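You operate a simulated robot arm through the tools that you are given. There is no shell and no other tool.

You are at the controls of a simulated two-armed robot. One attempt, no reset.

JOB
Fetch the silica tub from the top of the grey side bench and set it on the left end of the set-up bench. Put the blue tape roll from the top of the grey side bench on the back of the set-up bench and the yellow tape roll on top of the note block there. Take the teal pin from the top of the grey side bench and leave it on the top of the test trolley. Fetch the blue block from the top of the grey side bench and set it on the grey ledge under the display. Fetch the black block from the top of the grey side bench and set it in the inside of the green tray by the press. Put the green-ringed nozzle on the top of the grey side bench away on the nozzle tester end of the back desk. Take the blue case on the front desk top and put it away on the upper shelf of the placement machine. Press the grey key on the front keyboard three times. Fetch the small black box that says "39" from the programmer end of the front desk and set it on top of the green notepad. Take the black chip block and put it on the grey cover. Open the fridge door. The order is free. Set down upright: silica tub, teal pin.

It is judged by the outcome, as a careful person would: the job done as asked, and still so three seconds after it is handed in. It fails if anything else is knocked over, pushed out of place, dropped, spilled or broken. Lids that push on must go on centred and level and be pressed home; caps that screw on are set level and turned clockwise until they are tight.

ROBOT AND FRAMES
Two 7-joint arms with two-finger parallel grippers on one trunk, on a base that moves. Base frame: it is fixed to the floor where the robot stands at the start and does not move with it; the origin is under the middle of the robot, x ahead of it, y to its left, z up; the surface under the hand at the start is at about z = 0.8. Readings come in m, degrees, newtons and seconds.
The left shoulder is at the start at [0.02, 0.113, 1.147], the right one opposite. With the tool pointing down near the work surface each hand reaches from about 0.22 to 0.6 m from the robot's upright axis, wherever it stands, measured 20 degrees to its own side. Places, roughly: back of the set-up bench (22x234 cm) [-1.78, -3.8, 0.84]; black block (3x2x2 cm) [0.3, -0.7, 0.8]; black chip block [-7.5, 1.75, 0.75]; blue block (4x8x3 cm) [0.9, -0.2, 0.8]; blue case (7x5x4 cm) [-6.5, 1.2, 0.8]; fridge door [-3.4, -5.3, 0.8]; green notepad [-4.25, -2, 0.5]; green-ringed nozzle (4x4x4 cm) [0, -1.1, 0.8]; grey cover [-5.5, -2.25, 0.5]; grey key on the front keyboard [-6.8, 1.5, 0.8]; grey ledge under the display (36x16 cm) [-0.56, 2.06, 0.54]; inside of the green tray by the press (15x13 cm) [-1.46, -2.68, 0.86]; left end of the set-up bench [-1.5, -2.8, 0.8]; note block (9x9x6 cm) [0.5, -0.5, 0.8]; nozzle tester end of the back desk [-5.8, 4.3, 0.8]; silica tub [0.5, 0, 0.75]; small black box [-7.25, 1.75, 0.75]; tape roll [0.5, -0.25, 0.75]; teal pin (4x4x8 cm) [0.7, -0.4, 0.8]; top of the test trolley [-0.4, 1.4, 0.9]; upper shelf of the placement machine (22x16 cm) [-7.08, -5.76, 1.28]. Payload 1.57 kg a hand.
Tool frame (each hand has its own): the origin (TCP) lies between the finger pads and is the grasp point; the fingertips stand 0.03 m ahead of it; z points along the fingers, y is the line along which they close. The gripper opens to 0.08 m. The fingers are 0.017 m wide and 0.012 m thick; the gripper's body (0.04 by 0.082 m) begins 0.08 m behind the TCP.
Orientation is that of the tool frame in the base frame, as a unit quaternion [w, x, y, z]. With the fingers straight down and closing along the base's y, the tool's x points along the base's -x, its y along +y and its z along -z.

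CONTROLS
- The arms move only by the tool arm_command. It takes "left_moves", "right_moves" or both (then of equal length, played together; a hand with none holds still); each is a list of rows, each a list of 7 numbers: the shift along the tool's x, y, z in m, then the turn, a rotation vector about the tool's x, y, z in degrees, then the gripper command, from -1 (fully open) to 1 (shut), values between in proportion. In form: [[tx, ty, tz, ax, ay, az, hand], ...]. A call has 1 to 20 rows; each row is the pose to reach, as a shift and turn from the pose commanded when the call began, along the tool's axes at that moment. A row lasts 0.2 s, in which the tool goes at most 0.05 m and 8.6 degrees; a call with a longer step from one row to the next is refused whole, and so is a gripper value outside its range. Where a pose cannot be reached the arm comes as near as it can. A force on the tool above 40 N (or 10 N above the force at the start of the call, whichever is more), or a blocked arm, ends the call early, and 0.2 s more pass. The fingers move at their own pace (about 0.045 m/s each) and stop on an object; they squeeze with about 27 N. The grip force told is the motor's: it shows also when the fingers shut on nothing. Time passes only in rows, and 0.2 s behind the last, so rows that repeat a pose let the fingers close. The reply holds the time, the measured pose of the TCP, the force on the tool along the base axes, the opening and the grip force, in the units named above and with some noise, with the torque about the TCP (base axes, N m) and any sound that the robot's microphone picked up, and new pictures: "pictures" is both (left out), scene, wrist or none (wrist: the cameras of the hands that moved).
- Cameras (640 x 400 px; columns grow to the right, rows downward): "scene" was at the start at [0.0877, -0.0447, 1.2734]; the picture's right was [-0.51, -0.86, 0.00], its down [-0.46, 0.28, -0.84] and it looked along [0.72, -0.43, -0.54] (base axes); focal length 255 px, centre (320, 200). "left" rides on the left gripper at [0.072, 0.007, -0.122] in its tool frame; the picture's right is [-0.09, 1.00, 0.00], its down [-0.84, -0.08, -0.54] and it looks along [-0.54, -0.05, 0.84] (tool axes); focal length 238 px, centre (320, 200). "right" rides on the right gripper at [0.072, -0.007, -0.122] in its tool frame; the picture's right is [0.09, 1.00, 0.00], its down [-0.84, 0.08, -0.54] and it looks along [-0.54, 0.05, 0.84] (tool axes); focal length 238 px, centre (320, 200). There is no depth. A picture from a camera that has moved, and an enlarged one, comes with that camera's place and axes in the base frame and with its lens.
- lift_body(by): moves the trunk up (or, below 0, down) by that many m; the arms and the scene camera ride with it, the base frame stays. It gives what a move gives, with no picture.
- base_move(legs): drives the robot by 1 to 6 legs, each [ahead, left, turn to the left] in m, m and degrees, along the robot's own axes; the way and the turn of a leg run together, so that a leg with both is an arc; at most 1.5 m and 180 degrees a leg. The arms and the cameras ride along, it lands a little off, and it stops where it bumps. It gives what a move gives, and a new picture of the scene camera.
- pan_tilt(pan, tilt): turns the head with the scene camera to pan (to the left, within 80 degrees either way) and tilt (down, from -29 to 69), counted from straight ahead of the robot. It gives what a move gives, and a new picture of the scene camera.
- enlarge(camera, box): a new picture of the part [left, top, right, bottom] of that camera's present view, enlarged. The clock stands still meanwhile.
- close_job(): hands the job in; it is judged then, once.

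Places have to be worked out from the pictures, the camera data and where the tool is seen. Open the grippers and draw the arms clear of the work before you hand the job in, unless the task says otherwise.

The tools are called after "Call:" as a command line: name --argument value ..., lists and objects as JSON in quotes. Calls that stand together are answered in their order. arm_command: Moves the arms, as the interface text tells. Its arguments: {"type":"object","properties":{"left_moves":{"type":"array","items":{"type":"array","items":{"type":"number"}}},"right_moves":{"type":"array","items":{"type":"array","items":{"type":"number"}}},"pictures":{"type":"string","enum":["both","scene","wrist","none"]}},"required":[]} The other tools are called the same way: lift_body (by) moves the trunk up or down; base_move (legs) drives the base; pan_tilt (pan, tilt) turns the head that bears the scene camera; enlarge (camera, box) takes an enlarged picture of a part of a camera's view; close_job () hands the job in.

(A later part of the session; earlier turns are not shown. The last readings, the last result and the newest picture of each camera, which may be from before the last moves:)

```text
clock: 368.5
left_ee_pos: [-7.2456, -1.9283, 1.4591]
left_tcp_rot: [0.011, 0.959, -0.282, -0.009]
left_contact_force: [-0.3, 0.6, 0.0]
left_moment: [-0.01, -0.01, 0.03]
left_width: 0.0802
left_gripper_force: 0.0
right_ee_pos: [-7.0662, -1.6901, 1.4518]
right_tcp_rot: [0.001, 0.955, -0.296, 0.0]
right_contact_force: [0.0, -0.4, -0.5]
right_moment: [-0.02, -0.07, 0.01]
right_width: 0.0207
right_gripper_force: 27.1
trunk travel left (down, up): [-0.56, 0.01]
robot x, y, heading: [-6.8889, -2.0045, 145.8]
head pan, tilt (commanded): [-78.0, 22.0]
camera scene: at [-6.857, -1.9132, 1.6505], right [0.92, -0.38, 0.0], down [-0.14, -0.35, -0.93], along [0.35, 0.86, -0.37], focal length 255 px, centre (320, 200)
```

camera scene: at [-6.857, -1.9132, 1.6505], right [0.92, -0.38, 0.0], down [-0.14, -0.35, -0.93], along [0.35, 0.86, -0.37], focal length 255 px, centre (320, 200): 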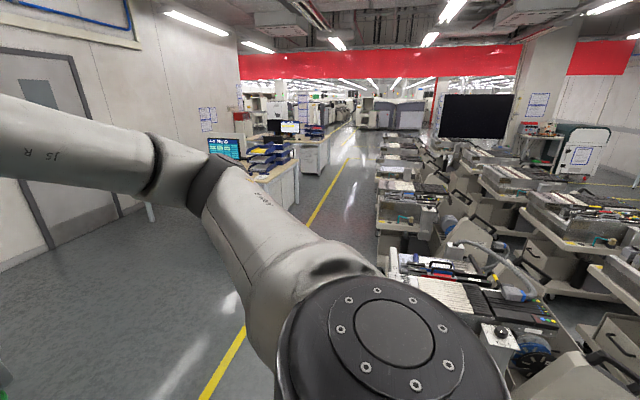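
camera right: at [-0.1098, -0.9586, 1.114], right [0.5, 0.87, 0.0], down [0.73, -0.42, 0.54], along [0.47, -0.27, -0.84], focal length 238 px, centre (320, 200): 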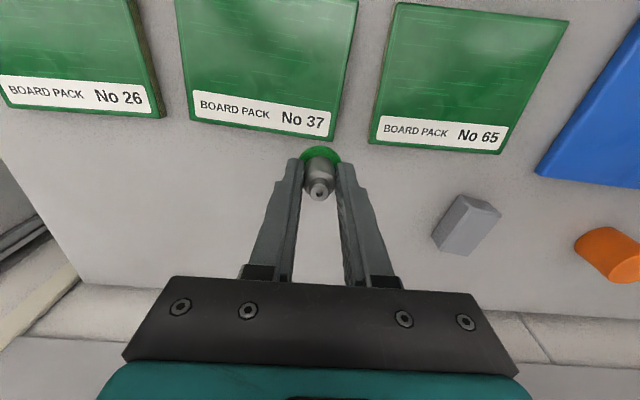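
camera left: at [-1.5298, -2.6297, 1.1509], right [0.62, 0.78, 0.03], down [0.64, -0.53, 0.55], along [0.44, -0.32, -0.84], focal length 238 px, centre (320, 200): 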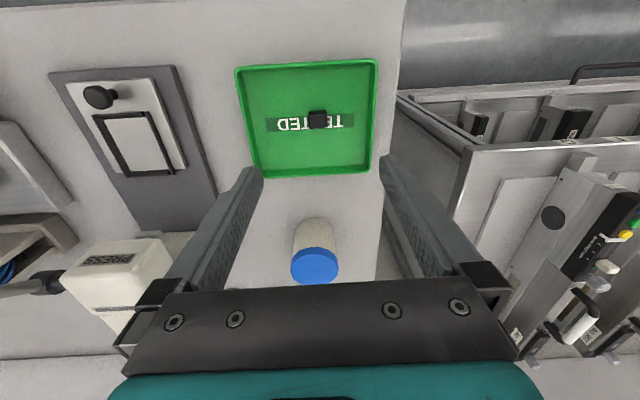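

The first desk (monitor, blue trays) to the north is the front desk, with open floor on this side. I'll drive to its south side and face it.

Call:
base_move --legs '[[1.0, -0.9, 0], [0.9, -0.8, 0], [0, 0, -90.5]]'

Call:
pan_tilt --pan 0 --tilt 32

```text
clock: 384.7
left_ee_pos: [-7.4099, 0.8099, 1.459]
left_tcp_rot: [-0.002, -0.473, 0.881, 0.014]
left_contact_force: [0.5, -0.1, -0.7]
left_moment: [0.03, 0.0, -0.02]
left_width: 0.0799
left_gripper_force: 0.0
right_ee_pos: [-7.1757, 0.6253, 1.4523]
right_tcp_rot: [0.001, -0.46, 0.888, 0.0]
right_contact_force: [0.5, 0.4, -0.5]
right_moment: [0.02, -0.01, 0.01]
right_width: 0.0207
right_gripper_force: 26.4
trunk travel left (down, up): [-0.56, 0.01]
robot x, y, heading: [-7.4904, 0.4502, 55.0]
head pan, tilt (commanded): [-78.0, 22.0]
camera scene: at [-7.4004, 0.4225, 1.6505], right [-0.4, -0.92, 0.0], down [-0.34, 0.15, -0.93], along [0.85, -0.37, -0.37], focal length 255 px, centre (320, 200)
```

scene: 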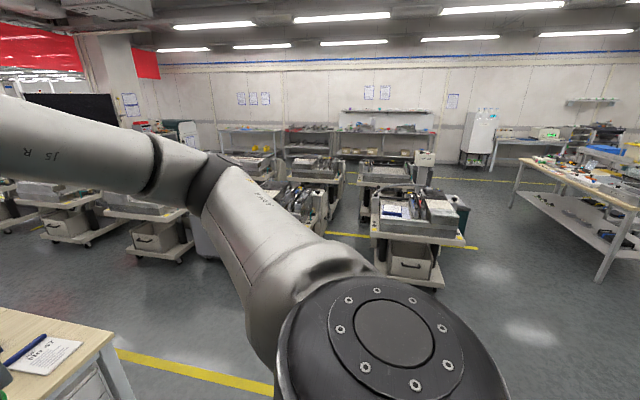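

```text
clock: 386.2
left_ee_pos: [-7.4101, 0.8102, 1.4584]
left_tcp_rot: [-0.002, -0.472, 0.881, 0.014]
left_contact_force: [-0.4, -0.5, 0.2]
left_moment: [-0.01, 0.02, 0.01]
left_width: 0.0798
left_gripper_force: 0.1
right_ee_pos: [-7.1759, 0.6264, 1.4515]
right_tcp_rot: [0.001, -0.459, 0.888, 0.0]
right_contact_force: [-1.2, 0.6, -0.2]
right_moment: [-0.01, 0.01, -0.02]
right_width: 0.0207
right_gripper_force: 27.0
trunk travel left (down, up): [-0.56, 0.01]
robot x, y, heading: [-7.4943, 0.4504, 54.6]
head pan, tilt (commanded): [0.0, 32.0]
camera scene: at [-7.4339, 0.5323, 1.6345], right [0.82, -0.58, 0.0], down [-0.31, -0.43, -0.85], along [0.49, 0.69, -0.53], focal length 255 px, centre (320, 200)
```

scene: 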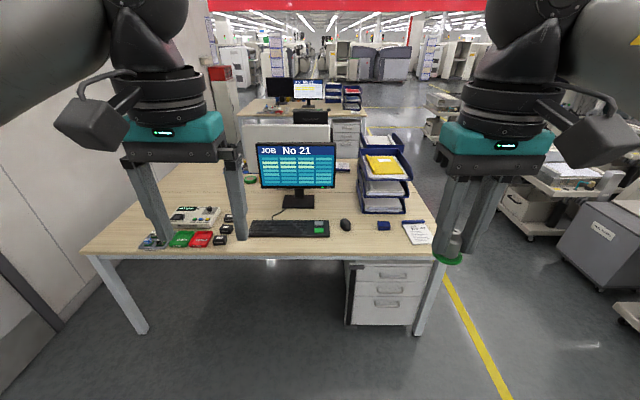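

Here is the front desk: monitor "JOB No 21", keyboard, mouse, blue case, and the programmer with small boxes at the left end. Zooming in on details.

Call:
enlarge --camera "scene" --box '[230, 205, 430, 265]'

Call:
enlarge --camera "scene" --box '[130, 190, 250, 260]'

Call:
enlarge --camera "scene" --box '[200, 60, 400, 160]'

```text
3.20 times, centred on (330, 235) of scene
camera zoom: at [-7.4339, 0.5323, 1.6345], right [0.82, -0.58, 0.0], down [-0.31, -0.43, -0.85], along [0.49, 0.69, -0.53], focal length 817 px, centre (288, 88)
```

zoom: 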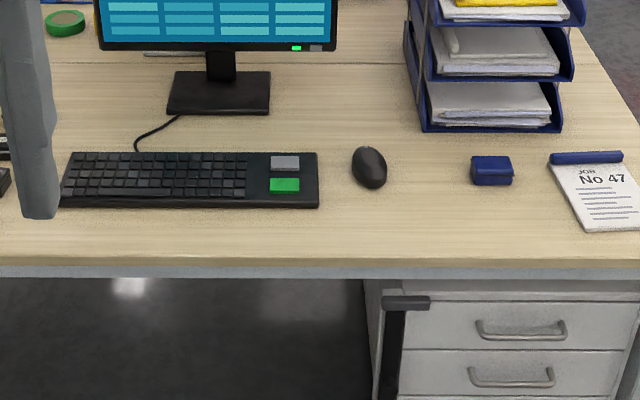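

```text
5.33 times, centred on (190, 225) of scene
camera zoom: at [-7.4339, 0.5323, 1.6345], right [0.82, -0.58, 0.0], down [-0.31, -0.43, -0.85], along [0.49, 0.69, -0.53], focal length 1362 px, centre (1013, 67)
```

zoom: 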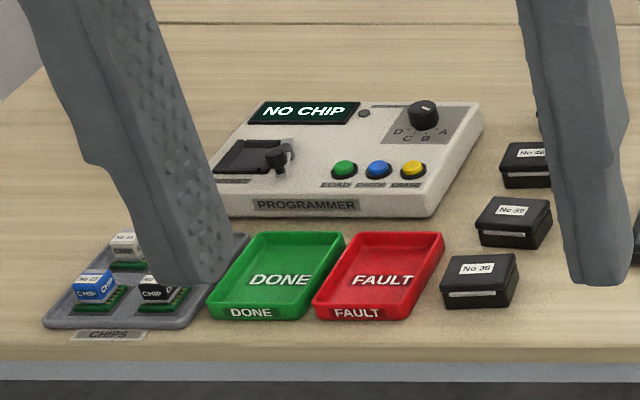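

```text
3.20 times, centred on (300, 110) of scene
camera zoom: at [-7.4339, 0.5323, 1.6345], right [0.82, -0.58, 0.0], down [-0.31, -0.43, -0.85], along [0.49, 0.69, -0.53], focal length 817 px, centre (384, 488)
```

zoom: 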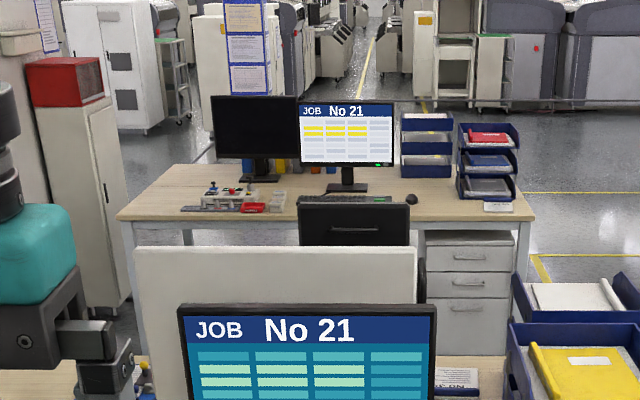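

The keyboard's grey key sits just behind the green one at about R(1.22,0.0); blue case at R(1.2,−0.35); boxes and chips at the left. I'll lower the trunk and approach the desk.

Call:
lift_body --by -0.36

Call:
base_move --legs '[[0.72, 0, 0]]'

Call:
pan_tilt --pan 0 --tilt 45

```text
clock: 389.7
left_ee_pos: [-7.41, 0.809, 1.0999]
left_tcp_rot: [-0.002, -0.472, 0.881, 0.015]
left_contact_force: [0.0, 0.1, 0.2]
left_moment: [-0.01, 0.02, 0.01]
left_width: 0.08
left_gripper_force: 0.0
right_ee_pos: [-7.1759, 0.6247, 1.0926]
right_tcp_rot: [0.001, -0.459, 0.888, 0.0]
right_contact_force: [-0.6, 0.0, -0.3]
right_moment: [0.01, -0.01, 0.01]
right_width: 0.0207
right_gripper_force: 26.6
trunk travel left (down, up): [-0.2, 0.37]
robot x, y, heading: [-7.4905, 0.4514, 54.7]
head pan, tilt (commanded): [0.0, 32.0]
```

```text
clock: 393.7
left_ee_pos: [-6.9931, 1.397, 1.0998]
left_tcp_rot: [-0.001, -0.472, 0.882, 0.013]
left_contact_force: [0.1, -0.5, -0.6]
left_moment: [-0.01, -0.01, -0.04]
left_width: 0.0802
left_gripper_force: 0.0
right_ee_pos: [-6.7584, 1.2132, 1.0916]
right_tcp_rot: [0.0, -0.459, 0.888, 0.0]
right_contact_force: [0.0, 0.5, -1.4]
right_moment: [-0.04, 0.01, -0.02]
right_width: 0.0209
right_gripper_force: 26.5
trunk travel left (down, up): [-0.2, 0.37]
robot x, y, heading: [-7.0775, 1.0377, 54.6]
head pan, tilt (commanded): [0.0, 32.0]
camera scene: at [-7.0178, 1.1195, 1.2745], right [0.82, -0.58, 0.0], down [-0.31, -0.43, -0.85], along [0.49, 0.69, -0.53], focal length 255 px, centre (320, 200)
```

scene: 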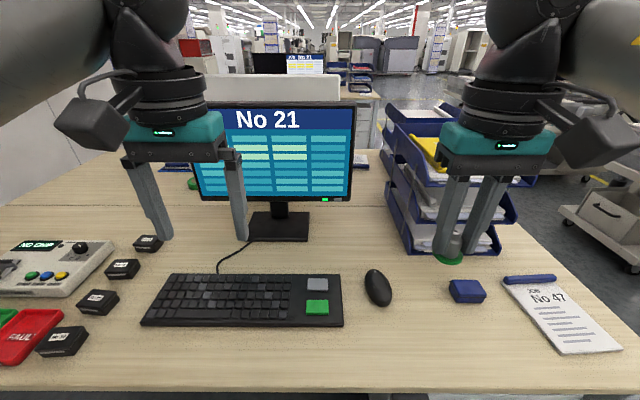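

```text
clock: 394.4
left_ee_pos: [-6.9936, 1.3965, 1.0997]
left_tcp_rot: [-0.002, -0.472, 0.882, 0.014]
left_contact_force: [-0.8, -0.3, 0.1]
left_moment: [0.0, 0.0, -0.01]
left_width: 0.0799
left_gripper_force: 0.1
right_ee_pos: [-6.7594, 1.2127, 1.0914]
right_tcp_rot: [0.0, -0.459, 0.888, 0.0]
right_contact_force: [-0.6, 0.7, -0.2]
right_moment: [-0.02, 0.0, 0.03]
right_width: 0.0206
right_gripper_force: 27.2
trunk travel left (down, up): [-0.2, 0.37]
robot x, y, heading: [-7.0758, 1.0388, 54.8]
head pan, tilt (commanded): [0.0, 45.0]
camera scene: at [-7.0227, 1.1126, 1.2551], right [0.82, -0.58, 0.0], down [-0.41, -0.58, -0.71], along [0.41, 0.58, -0.71], focal length 255 px, centre (320, 200)
```

scene: 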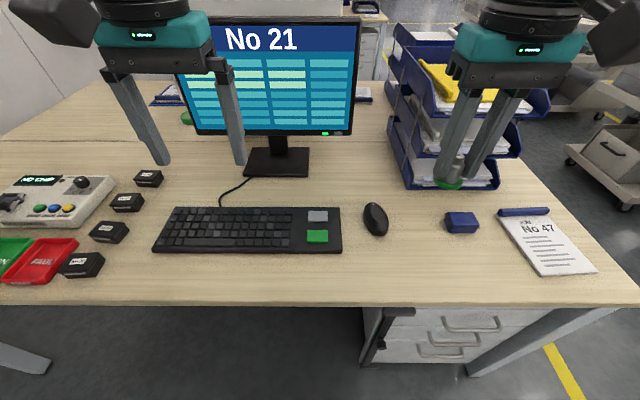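

There are four labelled boxes; I'll zoom to read them and pin down the grey key.

Call:
enlarge --camera "scene" --box '[0, 160, 180, 290]'

Call:
enlarge --camera "scene" --box '[250, 190, 400, 270]'

Call:
enlarge --camera "left" --box '[0, 0, 640, 400]'

```text
3.08 times, centred on (90, 225) of scene
camera zoom: at [-7.0227, 1.1126, 1.2551], right [0.82, -0.58, 0.0], down [-0.41, -0.58, -0.71], along [0.41, 0.58, -0.71], focal length 786 px, centre (1028, 123)
```

zoom: 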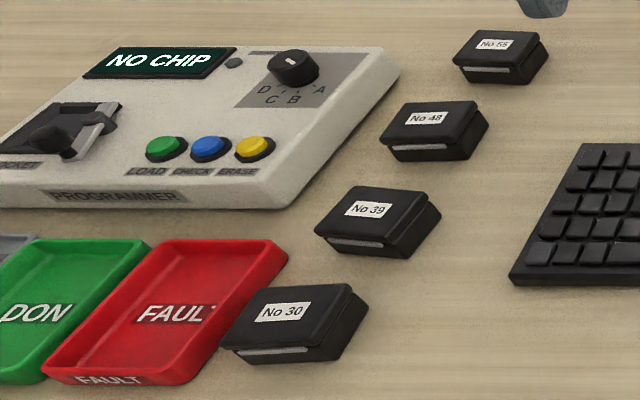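

```text
4.27 times, centred on (325, 230) of scene
camera zoom: at [-7.0227, 1.1126, 1.2551], right [0.82, -0.58, 0.0], down [-0.41, -0.58, -0.71], along [0.41, 0.58, -0.71], focal length 1089 px, centre (299, 72)
```

zoom: 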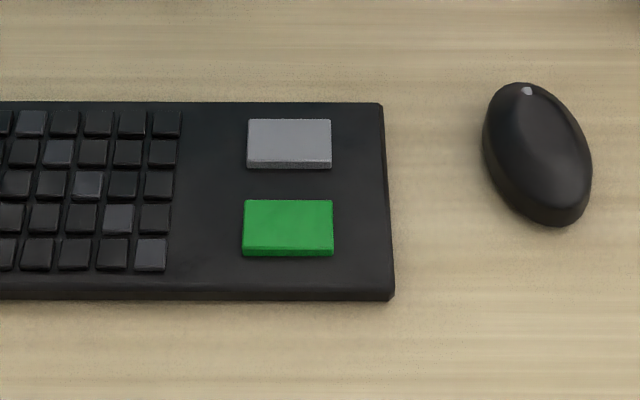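

```text
1.00 times, centred on (320, 200) of left (not enlarged: the box is as wide or as high as the picture)
camera zoom: at [-7.0367, 1.3369, 1.221], right [-0.78, 0.63, 0.03], down [0.54, 0.64, 0.55], along [0.33, 0.44, -0.84], focal length 238 px, centre (320, 200)
```

zoom: 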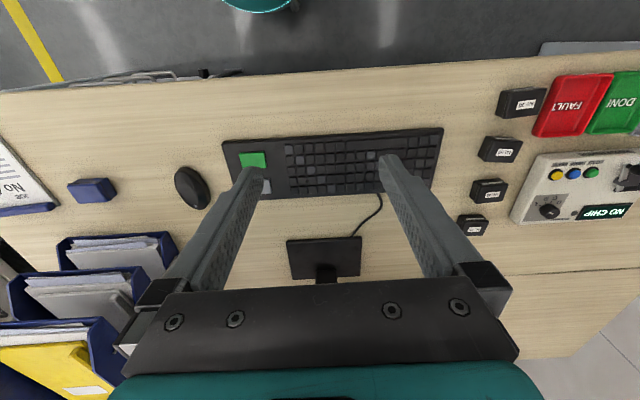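

The boxes read 30, 39, 48, 56 from front to back; the grey key is 49×33 mm at R(0.511,0.006), top z≈0.78. I'll move 8 cm closer and bring the left hand, closed, above the key.

Call:
base_move --legs '[[0.08, 0, 0]]'

Call:
arm_command --left_moves '[[-0.02, -0.035, 0.03, 0, 0, 0, 0], [-0.04, -0.065, 0.06, 0, 0, 0, 1], [-0.06, -0.095, 0.09, 0, 0, 0, 1], [-0.08, -0.125, 0.12, 0, 0, 0, 1], [-0.09, -0.133, 0.16, 0, 0, 0, 1], [-0.09, -0.133, 0.2, 0, 0, 0, 1], [-0.09, -0.133, 0.22, 0, 0, 0, 1], [-0.09, -0.133, 0.22, 0, 0, 0, 1]]' --pictures "both"

```text
clock: 395.5
left_ee_pos: [-6.9469, 1.4619, 1.0981]
left_tcp_rot: [-0.002, -0.473, 0.881, 0.014]
left_contact_force: [0.2, -0.3, -0.6]
left_moment: [-0.02, 0.01, 0.0]
left_width: 0.0801
left_gripper_force: 0.1
right_ee_pos: [-6.7125, 1.2782, 1.0925]
right_tcp_rot: [0.0, -0.459, 0.888, 0.0]
right_contact_force: [-0.6, 0.4, -0.8]
right_moment: [-0.01, 0.01, 0.01]
right_width: 0.0209
right_gripper_force: 26.6
trunk travel left (down, up): [-0.2, 0.37]
robot x, y, heading: [-7.0303, 1.0986, 54.8]
head pan, tilt (commanded): [0.0, 45.0]
camera scene: at [-6.9764, 1.1781, 1.255], right [0.82, -0.58, 0.0], down [-0.41, -0.58, -0.71], along [0.41, 0.58, -0.71], focal length 255 px, centre (320, 200)
```

scene: 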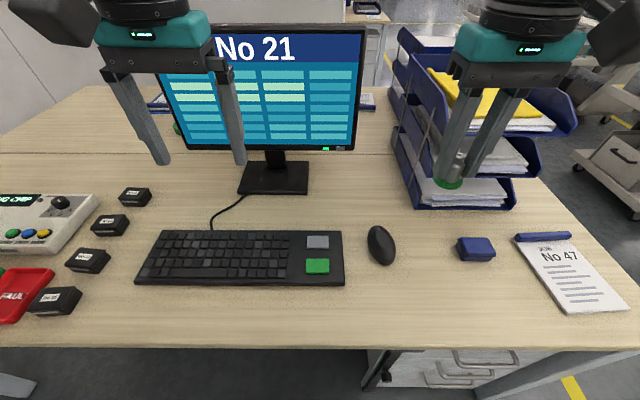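

```text
refused: row 1 steps farther than a row can; nothing moved
```

Shorter steps then.

Call:
arm_command --left_moves '[[-0.018, -0.027, 0.03, 0, 0, 0, 0], [-0.036, -0.054, 0.06, 0, 0, 0, 1], [-0.054, -0.081, 0.09, 0, 0, 0, 1], [-0.072, -0.108, 0.12, 0, 0, 0, 1], [-0.09, -0.133, 0.15, 0, 0, 0, 1], [-0.09, -0.133, 0.19, 0, 0, 0, 1], [-0.09, -0.133, 0.22, 0, 0, 0, 1], [-0.09, -0.133, 0.22, 0, 0, 0, 1]]' --pictures "both"

```text
clock: 397.3
left_ee_pos: [-6.7895, 1.4669, 0.8773]
left_tcp_rot: [0.0, -0.472, 0.881, 0.014]
left_contact_force: [0.5, 0.5, 0.0]
left_moment: [-0.01, 0.0, 0.04]
left_width: 0.0001
left_gripper_force: 21.7
right_ee_pos: [-6.7129, 1.2788, 1.0925]
right_tcp_rot: [0.0, -0.461, 0.888, 0.0]
right_contact_force: [0.2, 0.4, -0.4]
right_moment: [0.01, 0.02, 0.0]
right_width: 0.0206
right_gripper_force: 27.3
trunk travel left (down, up): [-0.2, 0.37]
robot x, y, heading: [-7.0345, 1.0979, 54.6]
head pan, tilt (commanded): [0.0, 45.0]
camera scene: at [-6.9769, 1.1773, 1.2551], right [0.82, -0.58, 0.0], down [-0.41, -0.58, -0.71], along [0.41, 0.58, -0.71], focal length 255 px, centre (320, 200)
camera left: at [-6.8333, 1.4075, 0.9991], right [-0.78, 0.63, 0.03], down [0.54, 0.64, 0.55], along [0.33, 0.44, -0.84], focal length 238 px, centre (320, 200)
```

scene: 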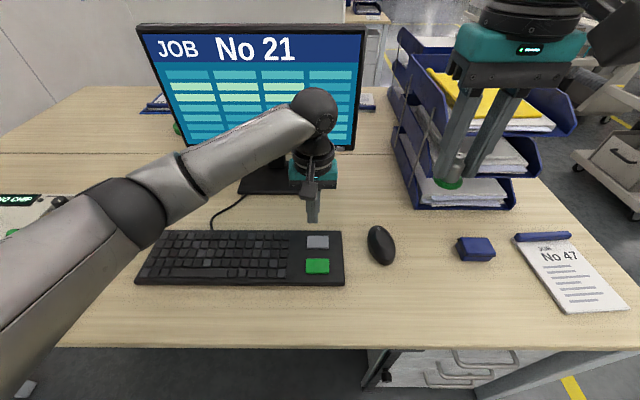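
left: 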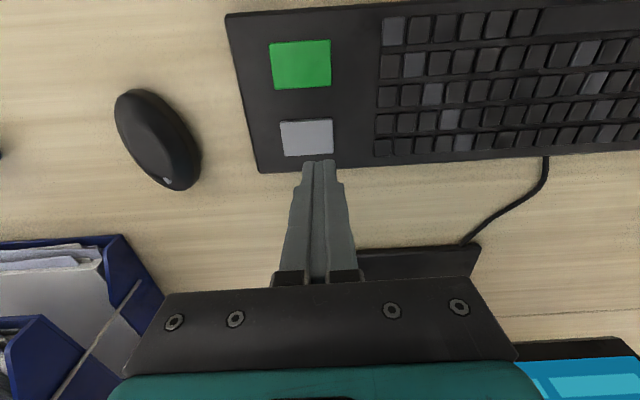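

Key centre is about 1 cm to the right of the fingertips. Shift and lower to just above the key.

Call:
arm_command --left_moves '[[0.003, -0.01, 0.02, 0, 0, 0, 1], [0.003, -0.01, 0.045, 0, 0, 0, 1], [0.003, -0.01, 0.052, 0, 0, 0, 1], [0.003, -0.01, 0.052, 0, 0, 0, 1]]' --pictures "wrist"

Call:
enlarge --camera "left" --box '[220, 60, 420, 200]'

```text
clock: 398.3
left_ee_pos: [-6.7852, 1.461, 0.8244]
left_tcp_rot: [-0.001, -0.472, 0.881, 0.014]
left_contact_force: [-0.3, -0.1, -0.7]
left_moment: [0.01, 0.02, -0.02]
left_width: 0.0
left_gripper_force: 21.0
right_ee_pos: [-6.7137, 1.2774, 1.0912]
right_tcp_rot: [0.0, -0.46, 0.888, 0.0]
right_contact_force: [0.6, 0.2, -0.6]
right_moment: [0.01, 0.0, 0.0]
right_width: 0.0205
right_gripper_force: 27.2
trunk travel left (down, up): [-0.2, 0.37]
robot x, y, heading: [-7.0316, 1.1014, 54.8]
head pan, tilt (commanded): [0.0, 45.0]
camera left: at [-6.8279, 1.4013, 0.9462], right [-0.78, 0.63, 0.03], down [0.54, 0.64, 0.55], along [0.33, 0.44, -0.84], focal length 238 px, centre (320, 200)
```

left: 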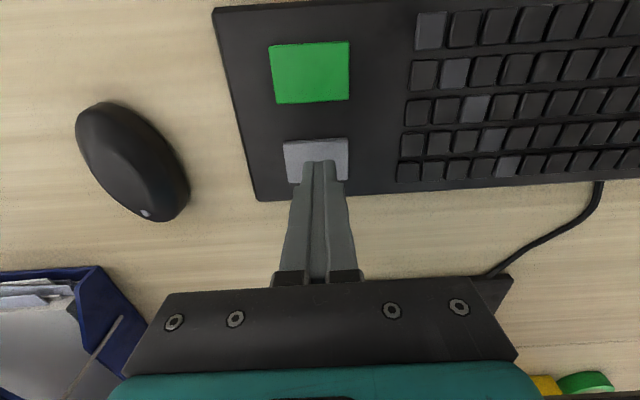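

```text
2.86 times, centred on (320, 130) of left
camera zoom: at [-6.8279, 1.4013, 0.9462], right [-0.78, 0.63, 0.03], down [0.54, 0.64, 0.55], along [0.33, 0.44, -0.84], focal length 681 px, centre (320, 400)
```

zoom: 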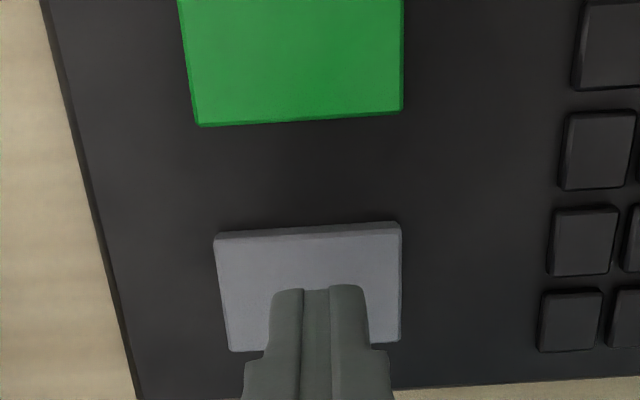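

The fingertips are centred over the grey key. First press: go down in small steps and watch the force.

Call:
arm_command --left_moves '[[0, 0, 0.006, 0, 0, 0, 1], [0, 0, 0.01, 0, 0, 0, 1], [0, 0, 0.013, 0, 0, 0, 1], [0, 0, 0.013, 0, 0, 0, 1]]' --pictures "none"

```text
clock: 399.3
left_ee_pos: [-6.7854, 1.4613, 0.8113]
left_tcp_rot: [-0.002, -0.473, 0.881, 0.014]
left_contact_force: [0.0, 0.5, -0.1]
left_moment: [0.02, 0.01, 0.04]
left_width: 0.0001
left_gripper_force: 21.2
right_ee_pos: [-6.7137, 1.2769, 1.0918]
right_tcp_rot: [0.001, -0.459, 0.888, 0.001]
right_contact_force: [-0.1, 0.1, -0.5]
right_moment: [0.01, -0.01, -0.02]
right_width: 0.0207
right_gripper_force: 26.9
trunk travel left (down, up): [-0.2, 0.37]
robot x, y, heading: [-7.0351, 1.1032, 54.6]
head pan, tilt (commanded): [0.0, 45.0]
```

Call:
arm_command --left_moves '[[0, 0, 0.002, 0, 0, 0, 1], [0, 0, 0.004, 0, 0, 0, 1], [0, 0, 0.004, 0, 0, 0, 1]]' --pictures "none"

Call:
enlarge --camera "left" --box '[220, 60, 420, 200]'

```text
clock: 400.1
left_ee_pos: [-6.7841, 1.4624, 0.8056]
left_tcp_rot: [-0.002, -0.472, 0.881, 0.014]
left_contact_force: [0.8, 0.0, -0.4]
left_moment: [0.0, 0.02, -0.01]
left_width: 0.0
left_gripper_force: 20.9
right_ee_pos: [-6.7127, 1.2778, 1.0911]
right_tcp_rot: [0.0, -0.459, 0.888, -0.001]
right_contact_force: [-0.2, 0.8, 0.2]
right_moment: [0.01, -0.01, -0.02]
right_width: 0.0208
right_gripper_force: 27.0
trunk travel left (down, up): [-0.2, 0.37]
robot x, y, heading: [-7.0316, 1.1022, 54.8]
head pan, tilt (commanded): [0.0, 45.0]
```

```text
2.86 times, centred on (320, 130) of left
camera zoom: at [-6.8286, 1.402, 0.9293], right [-0.78, 0.63, 0.03], down [0.54, 0.64, 0.55], along [0.33, 0.44, -0.84], focal length 681 px, centre (320, 400)
```

zoom: 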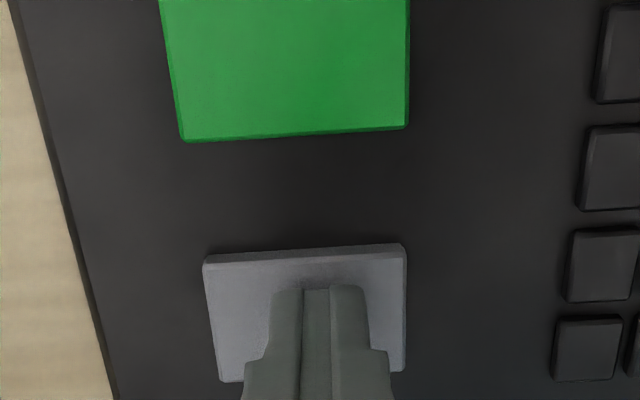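

Still above the key. Continue down slowly.

Call:
arm_command --left_moves '[[0, 0, 0.002, 0, 0, 0, 1], [0, 0, 0.004, 0, 0, 0, 1], [0, 0, 0.004, 0, 0, 0, 1]]' --pictures "none"

```text
clock: 400.9
left_ee_pos: [-6.7845, 1.4617, 0.8029]
left_tcp_rot: [-0.001, -0.472, 0.881, 0.014]
left_contact_force: [-0.8, 0.1, -0.4]
left_moment: [0.03, 0.01, -0.02]
left_width: 0.0
left_gripper_force: 21.6
right_ee_pos: [-6.7136, 1.2767, 1.0913]
right_tcp_rot: [0.001, -0.459, 0.888, 0.0]
right_contact_force: [0.4, -0.1, -0.7]
right_moment: [0.02, 0.01, 0.0]
right_width: 0.0206
right_gripper_force: 27.4
trunk travel left (down, up): [-0.2, 0.37]
robot x, y, heading: [-7.0279, 1.1032, 54.6]
head pan, tilt (commanded): [0.0, 45.0]
```

Call:
arm_command --left_moves '[[0, 0, 0.002, 0, 0, 0, 1], [0, 0, 0.004, 0, 0, 0, 1], [0, 0, 0.004, 0, 0, 0, 1]]' --pictures "none"

Call:
enlarge --camera "left" --box '[220, 60, 420, 200]'

```text
clock: 401.7
left_ee_pos: [-6.7847, 1.462, 0.7998]
left_tcp_rot: [0.0, -0.473, 0.881, 0.014]
left_contact_force: [-0.6, 0.5, 2.5]
left_moment: [0.04, -0.01, -0.02]
left_width: 0.0
left_gripper_force: 20.9
right_ee_pos: [-6.7142, 1.2776, 1.0916]
right_tcp_rot: [0.0, -0.459, 0.888, 0.0]
right_contact_force: [0.4, 0.3, -1.2]
right_moment: [-0.01, 0.01, 0.0]
right_width: 0.0208
right_gripper_force: 26.5
trunk travel left (down, up): [-0.2, 0.37]
robot x, y, heading: [-7.0297, 1.104, 54.7]
head pan, tilt (commanded): [0.0, 45.0]
heard: click
```

```text
2.86 times, centred on (320, 130) of left
camera zoom: at [-6.8283, 1.4018, 0.9216], right [-0.78, 0.63, 0.03], down [0.54, 0.64, 0.55], along [0.33, 0.44, -0.83], focal length 681 px, centre (320, 400)
```

zoom: 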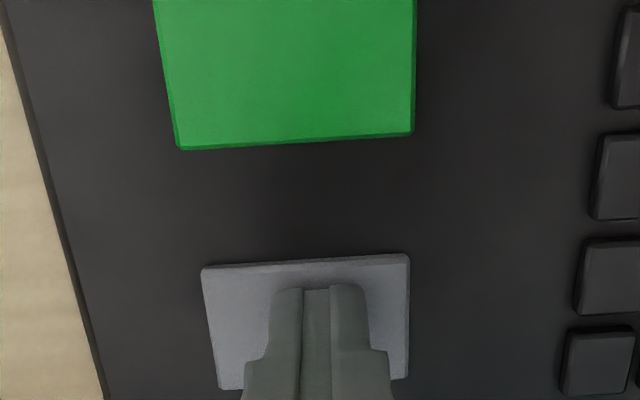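

Click – first press registered. Lift clear of the key.

Call:
arm_command --left_moves '[[0, 0, -0.005, 0, 0, 0, 1], [0, 0, -0.012, 0, 0, 0, 1], [0, 0, -0.012, 0, 0, 0, 1], [0, 0, -0.012, 0, 0, 0, 1]]' --pictures "none"

```text
clock: 402.7
left_ee_pos: [-6.7859, 1.4594, 0.8107]
left_tcp_rot: [-0.001, -0.473, 0.881, 0.014]
left_contact_force: [-0.2, 0.4, -0.1]
left_moment: [0.02, 0.02, -0.01]
left_width: 0.0
left_gripper_force: 21.8
right_ee_pos: [-6.7134, 1.2769, 1.0914]
right_tcp_rot: [0.0, -0.459, 0.888, 0.0]
right_contact_force: [-0.1, 0.1, 0.0]
right_moment: [-0.03, -0.01, 0.0]
right_width: 0.0208
right_gripper_force: 27.0
trunk travel left (down, up): [-0.2, 0.37]
robot x, y, heading: [-7.0302, 1.1031, 54.6]
head pan, tilt (commanded): [0.0, 45.0]
```

Second press: same depth, then up again in separate calls so I can hear each click.

Call:
arm_command --left_moves '[[0, 0, 0.006, 0, 0, 0, 1], [0, 0, 0.01, 0, 0, 0, 1], [0, 0, 0.0125, 0, 0, 0, 1], [0, 0, 0.0125, 0, 0, 0, 1]]' --pictures "none"

Call:
arm_command --left_moves '[[0, 0, -0.006, 0, 0, 0, 1], [0, 0, -0.0125, 0, 0, 0, 1], [0, 0, -0.0125, 0, 0, 0, 1], [0, 0, -0.0125, 0, 0, 0, 1]]' --pictures "none"

```text
clock: 403.7
left_ee_pos: [-6.7848, 1.461, 0.7986]
left_tcp_rot: [0.0, -0.473, 0.881, 0.014]
left_contact_force: [1.9, 0.8, 2.8]
left_moment: [-0.01, -0.03, 0.02]
left_width: 0.0
left_gripper_force: 21.2
right_ee_pos: [-6.7138, 1.2776, 1.0921]
right_tcp_rot: [0.002, -0.459, 0.888, 0.0]
right_contact_force: [0.6, -0.4, -0.9]
right_moment: [-0.02, 0.01, 0.01]
right_width: 0.0208
right_gripper_force: 26.8
trunk travel left (down, up): [-0.2, 0.37]
robot x, y, heading: [-7.0301, 1.1008, 54.7]
head pan, tilt (commanded): [0.0, 45.0]
heard: click
```

```text
clock: 404.7
left_ee_pos: [-6.7846, 1.4621, 0.8112]
left_tcp_rot: [-0.001, -0.472, 0.881, 0.014]
left_contact_force: [-0.9, -0.5, -0.7]
left_moment: [0.01, 0.01, 0.01]
left_width: 0.0
left_gripper_force: 21.1
right_ee_pos: [-6.714, 1.2782, 1.0918]
right_tcp_rot: [-0.001, -0.46, 0.888, 0.0]
right_contact_force: [-0.4, -2.0, -0.3]
right_moment: [-0.01, 0.01, 0.0]
right_width: 0.0207
right_gripper_force: 26.9
trunk travel left (down, up): [-0.2, 0.37]
robot x, y, heading: [-7.0315, 1.0976, 54.7]
head pan, tilt (commanded): [0.0, 45.0]
```

Second click heard. Third and last press, then lift well clear.

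Call:
arm_command --left_moves '[[0, 0, 0.006, 0, 0, 0, 1], [0, 0, 0.01, 0, 0, 0, 1], [0, 0, 0.0125, 0, 0, 0, 1], [0, 0, 0.0125, 0, 0, 0, 1]]' --pictures "none"

Call:
arm_command --left_moves '[[0, 0, -0.02, 0, 0, 0, 1], [0, 0, -0.06, 0, 0, 0, 1], [0, 0, -0.1, 0, 0, 0, 1], [0.01, 0.01, -0.14, 0, 0, 0, 1]]' --pictures "scene"

```text
clock: 405.7
left_ee_pos: [-6.7858, 1.4618, 0.8005]
left_tcp_rot: [0.0, -0.473, 0.881, 0.014]
left_contact_force: [1.4, 1.3, 4.1]
left_moment: [-0.02, -0.01, -0.01]
left_width: 0.0
left_gripper_force: 20.8
right_ee_pos: [-6.7127, 1.2775, 1.0921]
right_tcp_rot: [0.0, -0.46, 0.888, 0.0]
right_contact_force: [0.6, 0.0, -1.3]
right_moment: [-0.01, 0.0, 0.0]
right_width: 0.0207
right_gripper_force: 26.6
trunk travel left (down, up): [-0.2, 0.37]
robot x, y, heading: [-7.0331, 1.103, 54.9]
head pan, tilt (commanded): [0.0, 45.0]
heard: click
```

```text
clock: 406.7
left_ee_pos: [-6.797, 1.4545, 0.9414]
left_tcp_rot: [-0.001, -0.473, 0.881, 0.014]
left_contact_force: [0.8, 0.0, -0.1]
left_moment: [0.01, -0.02, 0.05]
left_width: 0.0001
left_gripper_force: 21.5
right_ee_pos: [-6.7139, 1.2769, 1.0913]
right_tcp_rot: [0.0, -0.46, 0.888, 0.0]
right_contact_force: [0.6, 0.3, -0.9]
right_moment: [-0.01, 0.01, 0.0]
right_width: 0.0207
right_gripper_force: 27.1
trunk travel left (down, up): [-0.2, 0.37]
robot x, y, heading: [-7.0335, 1.1036, 54.5]
head pan, tilt (commanded): [0.0, 45.0]
camera scene: at [-6.9772, 1.1773, 1.2551], right [0.82, -0.58, 0.0], down [-0.41, -0.58, -0.71], along [0.41, 0.58, -0.71], focal length 255 px, centre (320, 200)
```

scene: 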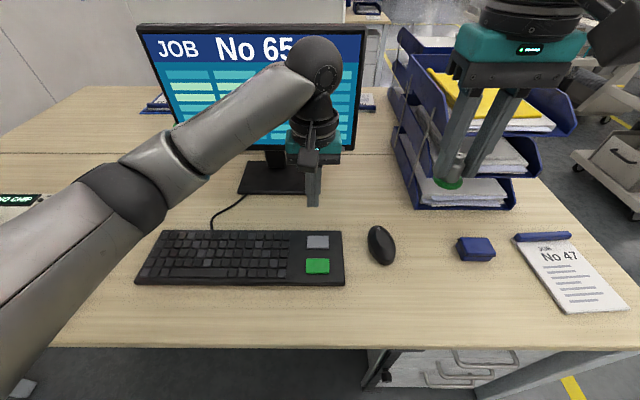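

Three clicks, and the screen advanced to No 65. Now tuck the left hand and drive around the desk's right end toward the back desk with the nozzle.

Call:
arm_command --left_moves '[[0.015, 0.03, -0.035, 0, 0, 0, 0], [0.03, 0.06, -0.07, 0, 0, 0, -1], [0.045, 0.09, -0.105, 0, 0, 0, -1], [0.06, 0.12, -0.14, 0, 0, 0, -1], [0.06, 0.14, -0.16, 0, 0, 0, -1]]' --pictures "none"

Call:
base_move --legs '[[-0.4, 0, 0], [0, -1.33, 0], [1.2, 0, 0], [0.6, 0, 0]]'

Call:
pan_tilt --pan 35 --tilt 25

Call:
pan_tilt --pan 70 --tilt 25

```text
clock: 407.9
left_ee_pos: [-6.9454, 1.4802, 1.1007]
left_tcp_rot: [-0.002, -0.472, 0.881, 0.014]
left_contact_force: [0.7, 0.0, 0.5]
left_moment: [0.02, -0.01, -0.03]
left_width: 0.08
left_gripper_force: 0.2
right_ee_pos: [-6.7144, 1.2784, 1.0919]
right_tcp_rot: [0.0, -0.459, 0.888, 0.0]
right_contact_force: [0.3, -0.1, -0.6]
right_moment: [0.0, 0.02, 0.0]
right_width: 0.0209
right_gripper_force: 27.0
trunk travel left (down, up): [-0.2, 0.37]
robot x, y, heading: [-7.0342, 1.1029, 54.7]
head pan, tilt (commanded): [0.0, 45.0]
```

```text
clock: 425.3
left_ee_pos: [-5.0575, 1.891, 1.1007]
left_tcp_rot: [-0.002, -0.474, 0.88, 0.014]
left_contact_force: [0.1, -0.8, -0.8]
left_moment: [-0.03, -0.01, 0.02]
left_width: 0.08
left_gripper_force: 0.1
right_ee_pos: [-4.8273, 1.6887, 1.0913]
right_tcp_rot: [0.0, -0.463, 0.887, 0.0]
right_contact_force: [0.2, -0.4, -0.3]
right_moment: [-0.01, 0.02, 0.01]
right_width: 0.0208
right_gripper_force: 27.1
trunk travel left (down, up): [-0.2, 0.37]
robot x, y, heading: [-5.1435, 1.5147, 54.7]
head pan, tilt (commanded): [0.0, 45.0]
camera scene: at [-5.0902, 1.5881, 1.255], right [0.82, -0.57, 0.0], down [-0.41, -0.58, -0.71], along [0.41, 0.58, -0.71], focal length 255 px, centre (320, 200)
```

scene: 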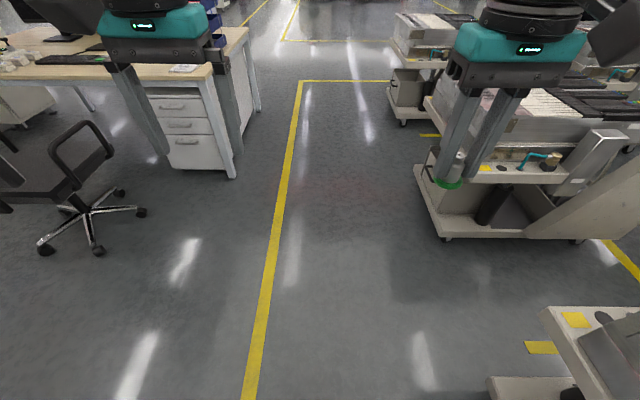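

```text
clock: 426.3
left_ee_pos: [-5.0583, 1.8919, 1.1004]
left_tcp_rot: [-0.001, -0.474, 0.88, 0.014]
left_contact_force: [0.3, 0.1, 0.3]
left_moment: [0.02, -0.01, 0.03]
left_width: 0.08
left_gripper_force: 0.1
right_ee_pos: [-4.8273, 1.6891, 1.0915]
right_tcp_rot: [0.0, -0.462, 0.887, 0.0]
right_contact_force: [-0.5, -0.4, -0.3]
right_moment: [-0.02, 0.0, -0.01]
right_width: 0.0208
right_gripper_force: 27.6
trunk travel left (down, up): [-0.2, 0.37]
robot x, y, heading: [-5.1421, 1.5096, 55.1]
head pan, tilt (commanded): [35.0, 25.0]
camera scene: at [-5.1369, 1.6133, 1.2856], right [1.0, 0.0, 0.0], down [0.0, -0.42, -0.91], along [0.0, 0.91, -0.42], focal length 255 px, centre (320, 200)
```

scene: 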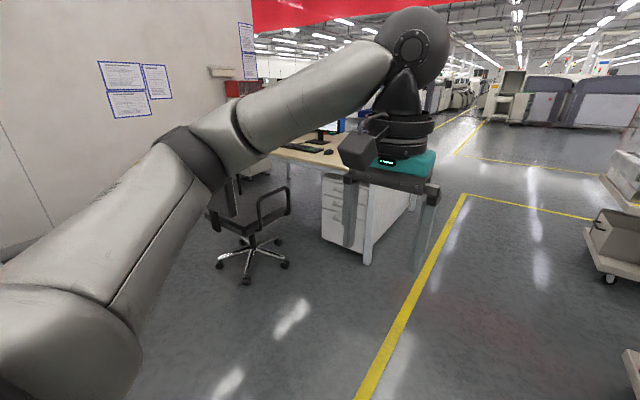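

```text
clock: 427.3
left_ee_pos: [-5.0576, 1.89, 1.1013]
left_tcp_rot: [-0.002, -0.474, 0.88, 0.014]
left_contact_force: [0.1, -0.2, -0.4]
left_moment: [0.0, 0.01, 0.01]
left_width: 0.0802
left_gripper_force: 0.0
right_ee_pos: [-4.8272, 1.69, 1.0919]
right_tcp_rot: [0.0, -0.462, 0.887, 0.0]
right_contact_force: [-0.5, 0.0, -1.0]
right_moment: [-0.04, 0.02, -0.03]
right_width: 0.021
right_gripper_force: 27.4
trunk travel left (down, up): [-0.2, 0.37]
robot x, y, heading: [-5.143, 1.5064, 54.9]
head pan, tilt (commanded): [70.0, 25.0]
camera scene: at [-5.1898, 1.5968, 1.2856], right [0.82, 0.57, 0.0], down [0.24, -0.35, -0.91], along [-0.52, 0.74, -0.42], focal length 255 px, centre (320, 200)
```

scene: 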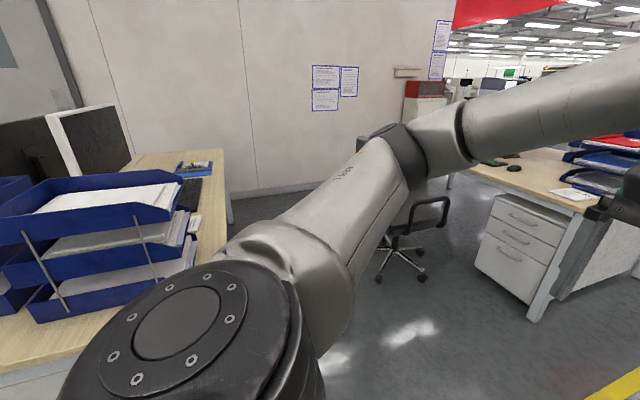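

The nozzle-tester end of the back desk is at its far-left; a chair stands before the desk, but there's a ~0.75 m passage between chair and the double desk. I'll raise the trunk so the arms clear everything, and take it slowly.

Call:
lift_body --by 0.3

Call:
base_move --legs '[[0.4, 0, 0], [0, 0, 90]]'

Call:
pan_tilt --pan 0 --tilt 45

```text
clock: 430.3
left_ee_pos: [-5.0572, 1.8916, 1.4004]
left_tcp_rot: [-0.002, -0.474, 0.881, 0.014]
left_contact_force: [0.2, -0.6, -0.2]
left_moment: [-0.03, -0.03, -0.05]
left_width: 0.0802
left_gripper_force: 0.0
right_ee_pos: [-4.8269, 1.69, 1.3922]
right_tcp_rot: [0.0, -0.461, 0.887, 0.0]
right_contact_force: [-0.7, 0.7, -0.6]
right_moment: [-0.01, 0.0, -0.02]
right_width: 0.0206
right_gripper_force: 27.2
trunk travel left (down, up): [-0.5, 0.07]
robot x, y, heading: [-5.1452, 1.5124, 55.3]
head pan, tilt (commanded): [70.0, 25.0]
```

```text
clock: 436.6
left_ee_pos: [-5.2901, 1.9319, 1.4019]
left_tcp_rot: [0.011, 0.957, -0.291, -0.01]
left_contact_force: [-0.3, -0.3, 0.6]
left_moment: [0.0, -0.01, 0.04]
left_width: 0.0799
left_gripper_force: 0.0
right_ee_pos: [-5.0863, 2.1589, 1.3918]
right_tcp_rot: [0.0, 0.952, -0.305, -0.001]
right_contact_force: [0.5, 0.5, -0.7]
right_moment: [-0.02, 0.01, -0.03]
right_width: 0.0206
right_gripper_force: 27.0
trunk travel left (down, up): [-0.5, 0.07]
robot x, y, heading: [-4.9143, 1.839, 144.3]
head pan, tilt (commanded): [70.0, 25.0]
camera scene: at [-4.996, 1.7958, 1.5856], right [-0.56, 0.83, 0.0], down [0.35, 0.24, -0.91], along [-0.75, -0.51, -0.42], focal length 255 px, centre (320, 200)
```

scene: 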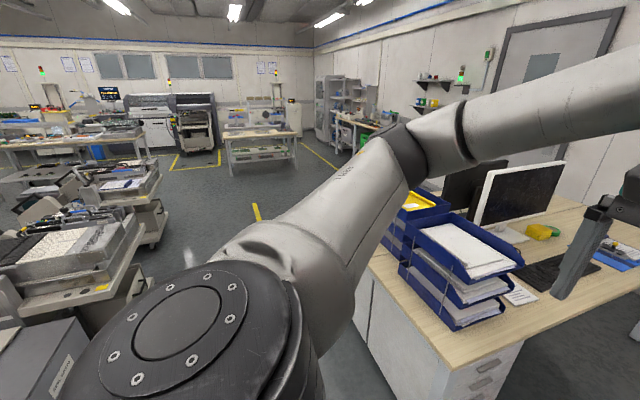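

```text
clock: 438.0
left_ee_pos: [-5.2907, 1.9299, 1.4011]
left_tcp_rot: [0.011, 0.957, -0.291, -0.01]
left_contact_force: [0.2, -1.0, 0.0]
left_moment: [0.0, 0.01, 0.02]
left_width: 0.0801
left_gripper_force: 0.1
right_ee_pos: [-5.0872, 2.1584, 1.392]
right_tcp_rot: [0.0, 0.952, -0.306, -0.001]
right_contact_force: [0.6, 0.4, -1.3]
right_moment: [-0.03, -0.01, 0.01]
right_width: 0.0205
right_gripper_force: 26.6
trunk travel left (down, up): [-0.5, 0.07]
robot x, y, heading: [-4.9142, 1.8389, 144.4]
head pan, tilt (commanded): [0.0, 45.0]
camera scene: at [-4.9861, 1.8951, 1.5551], right [0.58, 0.81, 0.0], down [0.58, -0.41, -0.71], along [-0.58, 0.41, -0.71], focal length 255 px, centre (320, 200)
```

scene: 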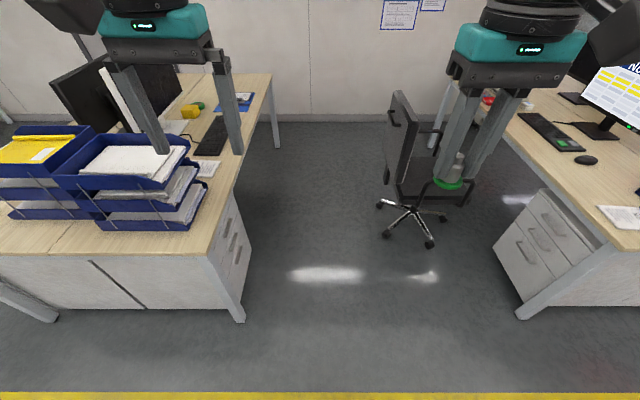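

The passage is 0.87 m wide. I'll drive straight in, past the chair, then turn right to face the tester end.

Call:
base_move --legs '[[1.1, 0.0, 0], [1.05, 0, 0]]'

Call:
base_move --legs '[[0, 0, -90]]'

Call:
pan_tilt --pan 0 --tilt 40

```text
clock: 448.6
left_ee_pos: [-7.0269, 3.1809, 1.4016]
left_tcp_rot: [0.011, 0.955, -0.297, -0.008]
left_contact_force: [0.1, 0.5, -0.4]
left_moment: [0.01, -0.01, 0.03]
left_width: 0.08
left_gripper_force: 0.1
right_ee_pos: [-6.8222, 3.4075, 1.3922]
right_tcp_rot: [0.0, 0.951, -0.31, -0.001]
right_contact_force: [-0.2, 0.3, -0.8]
right_moment: [0.03, -0.03, 0.0]
right_width: 0.0208
right_gripper_force: 26.5
trunk travel left (down, up): [-0.5, 0.07]
robot x, y, heading: [-6.6467, 3.0859, 143.9]
head pan, tilt (commanded): [0.0, 45.0]
camera scene: at [-6.723, 3.1425, 1.555], right [0.59, 0.81, 0.0], down [0.57, -0.42, -0.71], along [-0.57, 0.42, -0.71], focal length 255 px, centre (320, 200)
```

scene: 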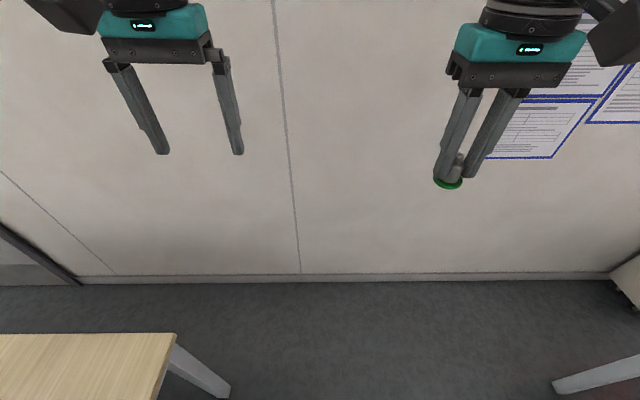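

```text
clock: 452.7
left_ee_pos: [-6.5755, 3.4696, 1.4008]
left_tcp_rot: [-0.002, -0.487, 0.873, 0.014]
left_contact_force: [-0.8, 0.0, -0.4]
left_moment: [0.01, 0.01, 0.0]
left_width: 0.08
left_gripper_force: 0.2
right_ee_pos: [-6.3399, 3.2742, 1.3911]
right_tcp_rot: [0.0, -0.475, 0.88, 0.001]
right_contact_force: [-0.2, 0.8, -0.4]
right_moment: [0.02, 0.0, 0.01]
right_width: 0.0206
right_gripper_force: 27.1
trunk travel left (down, up): [-0.5, 0.07]
robot x, y, heading: [-6.6521, 3.0895, 56.6]
head pan, tilt (commanded): [0.0, 45.0]
camera scene: at [-6.5989, 3.1647, 1.5551], right [0.84, -0.55, 0.0], down [-0.39, -0.59, -0.71], along [0.39, 0.59, -0.71], focal length 255 px, centre (320, 200)
```

scene: 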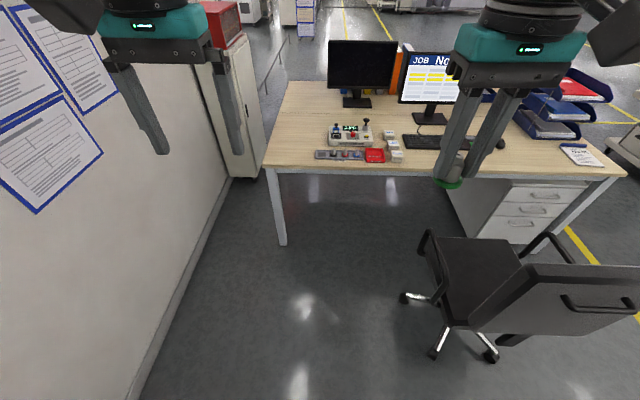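

```text
clock: 453.4
left_ee_pos: [-6.5748, 3.4696, 1.4017]
left_tcp_rot: [-0.001, -0.487, 0.873, 0.014]
left_contact_force: [-0.1, 1.0, -0.9]
left_moment: [-0.01, 0.0, -0.03]
left_width: 0.0802
left_gripper_force: 0.1
right_ee_pos: [-6.3394, 3.2741, 1.3912]
right_tcp_rot: [0.0, -0.475, 0.88, 0.0]
right_contact_force: [0.0, 0.0, 0.6]
right_moment: [0.04, -0.02, -0.02]
right_width: 0.0208
right_gripper_force: 27.1
trunk travel left (down, up): [-0.5, 0.07]
robot x, y, heading: [-6.65, 3.0887, 56.9]
head pan, tilt (commanded): [0.0, 40.0]
camera scene: at [-6.5969, 3.1678, 1.5623], right [0.84, -0.55, 0.0], down [-0.35, -0.54, -0.77], along [0.42, 0.64, -0.64], focal length 255 px, centre (320, 200)
```

scene: 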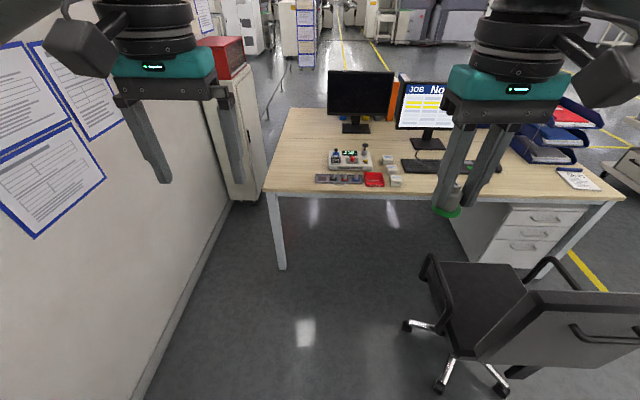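

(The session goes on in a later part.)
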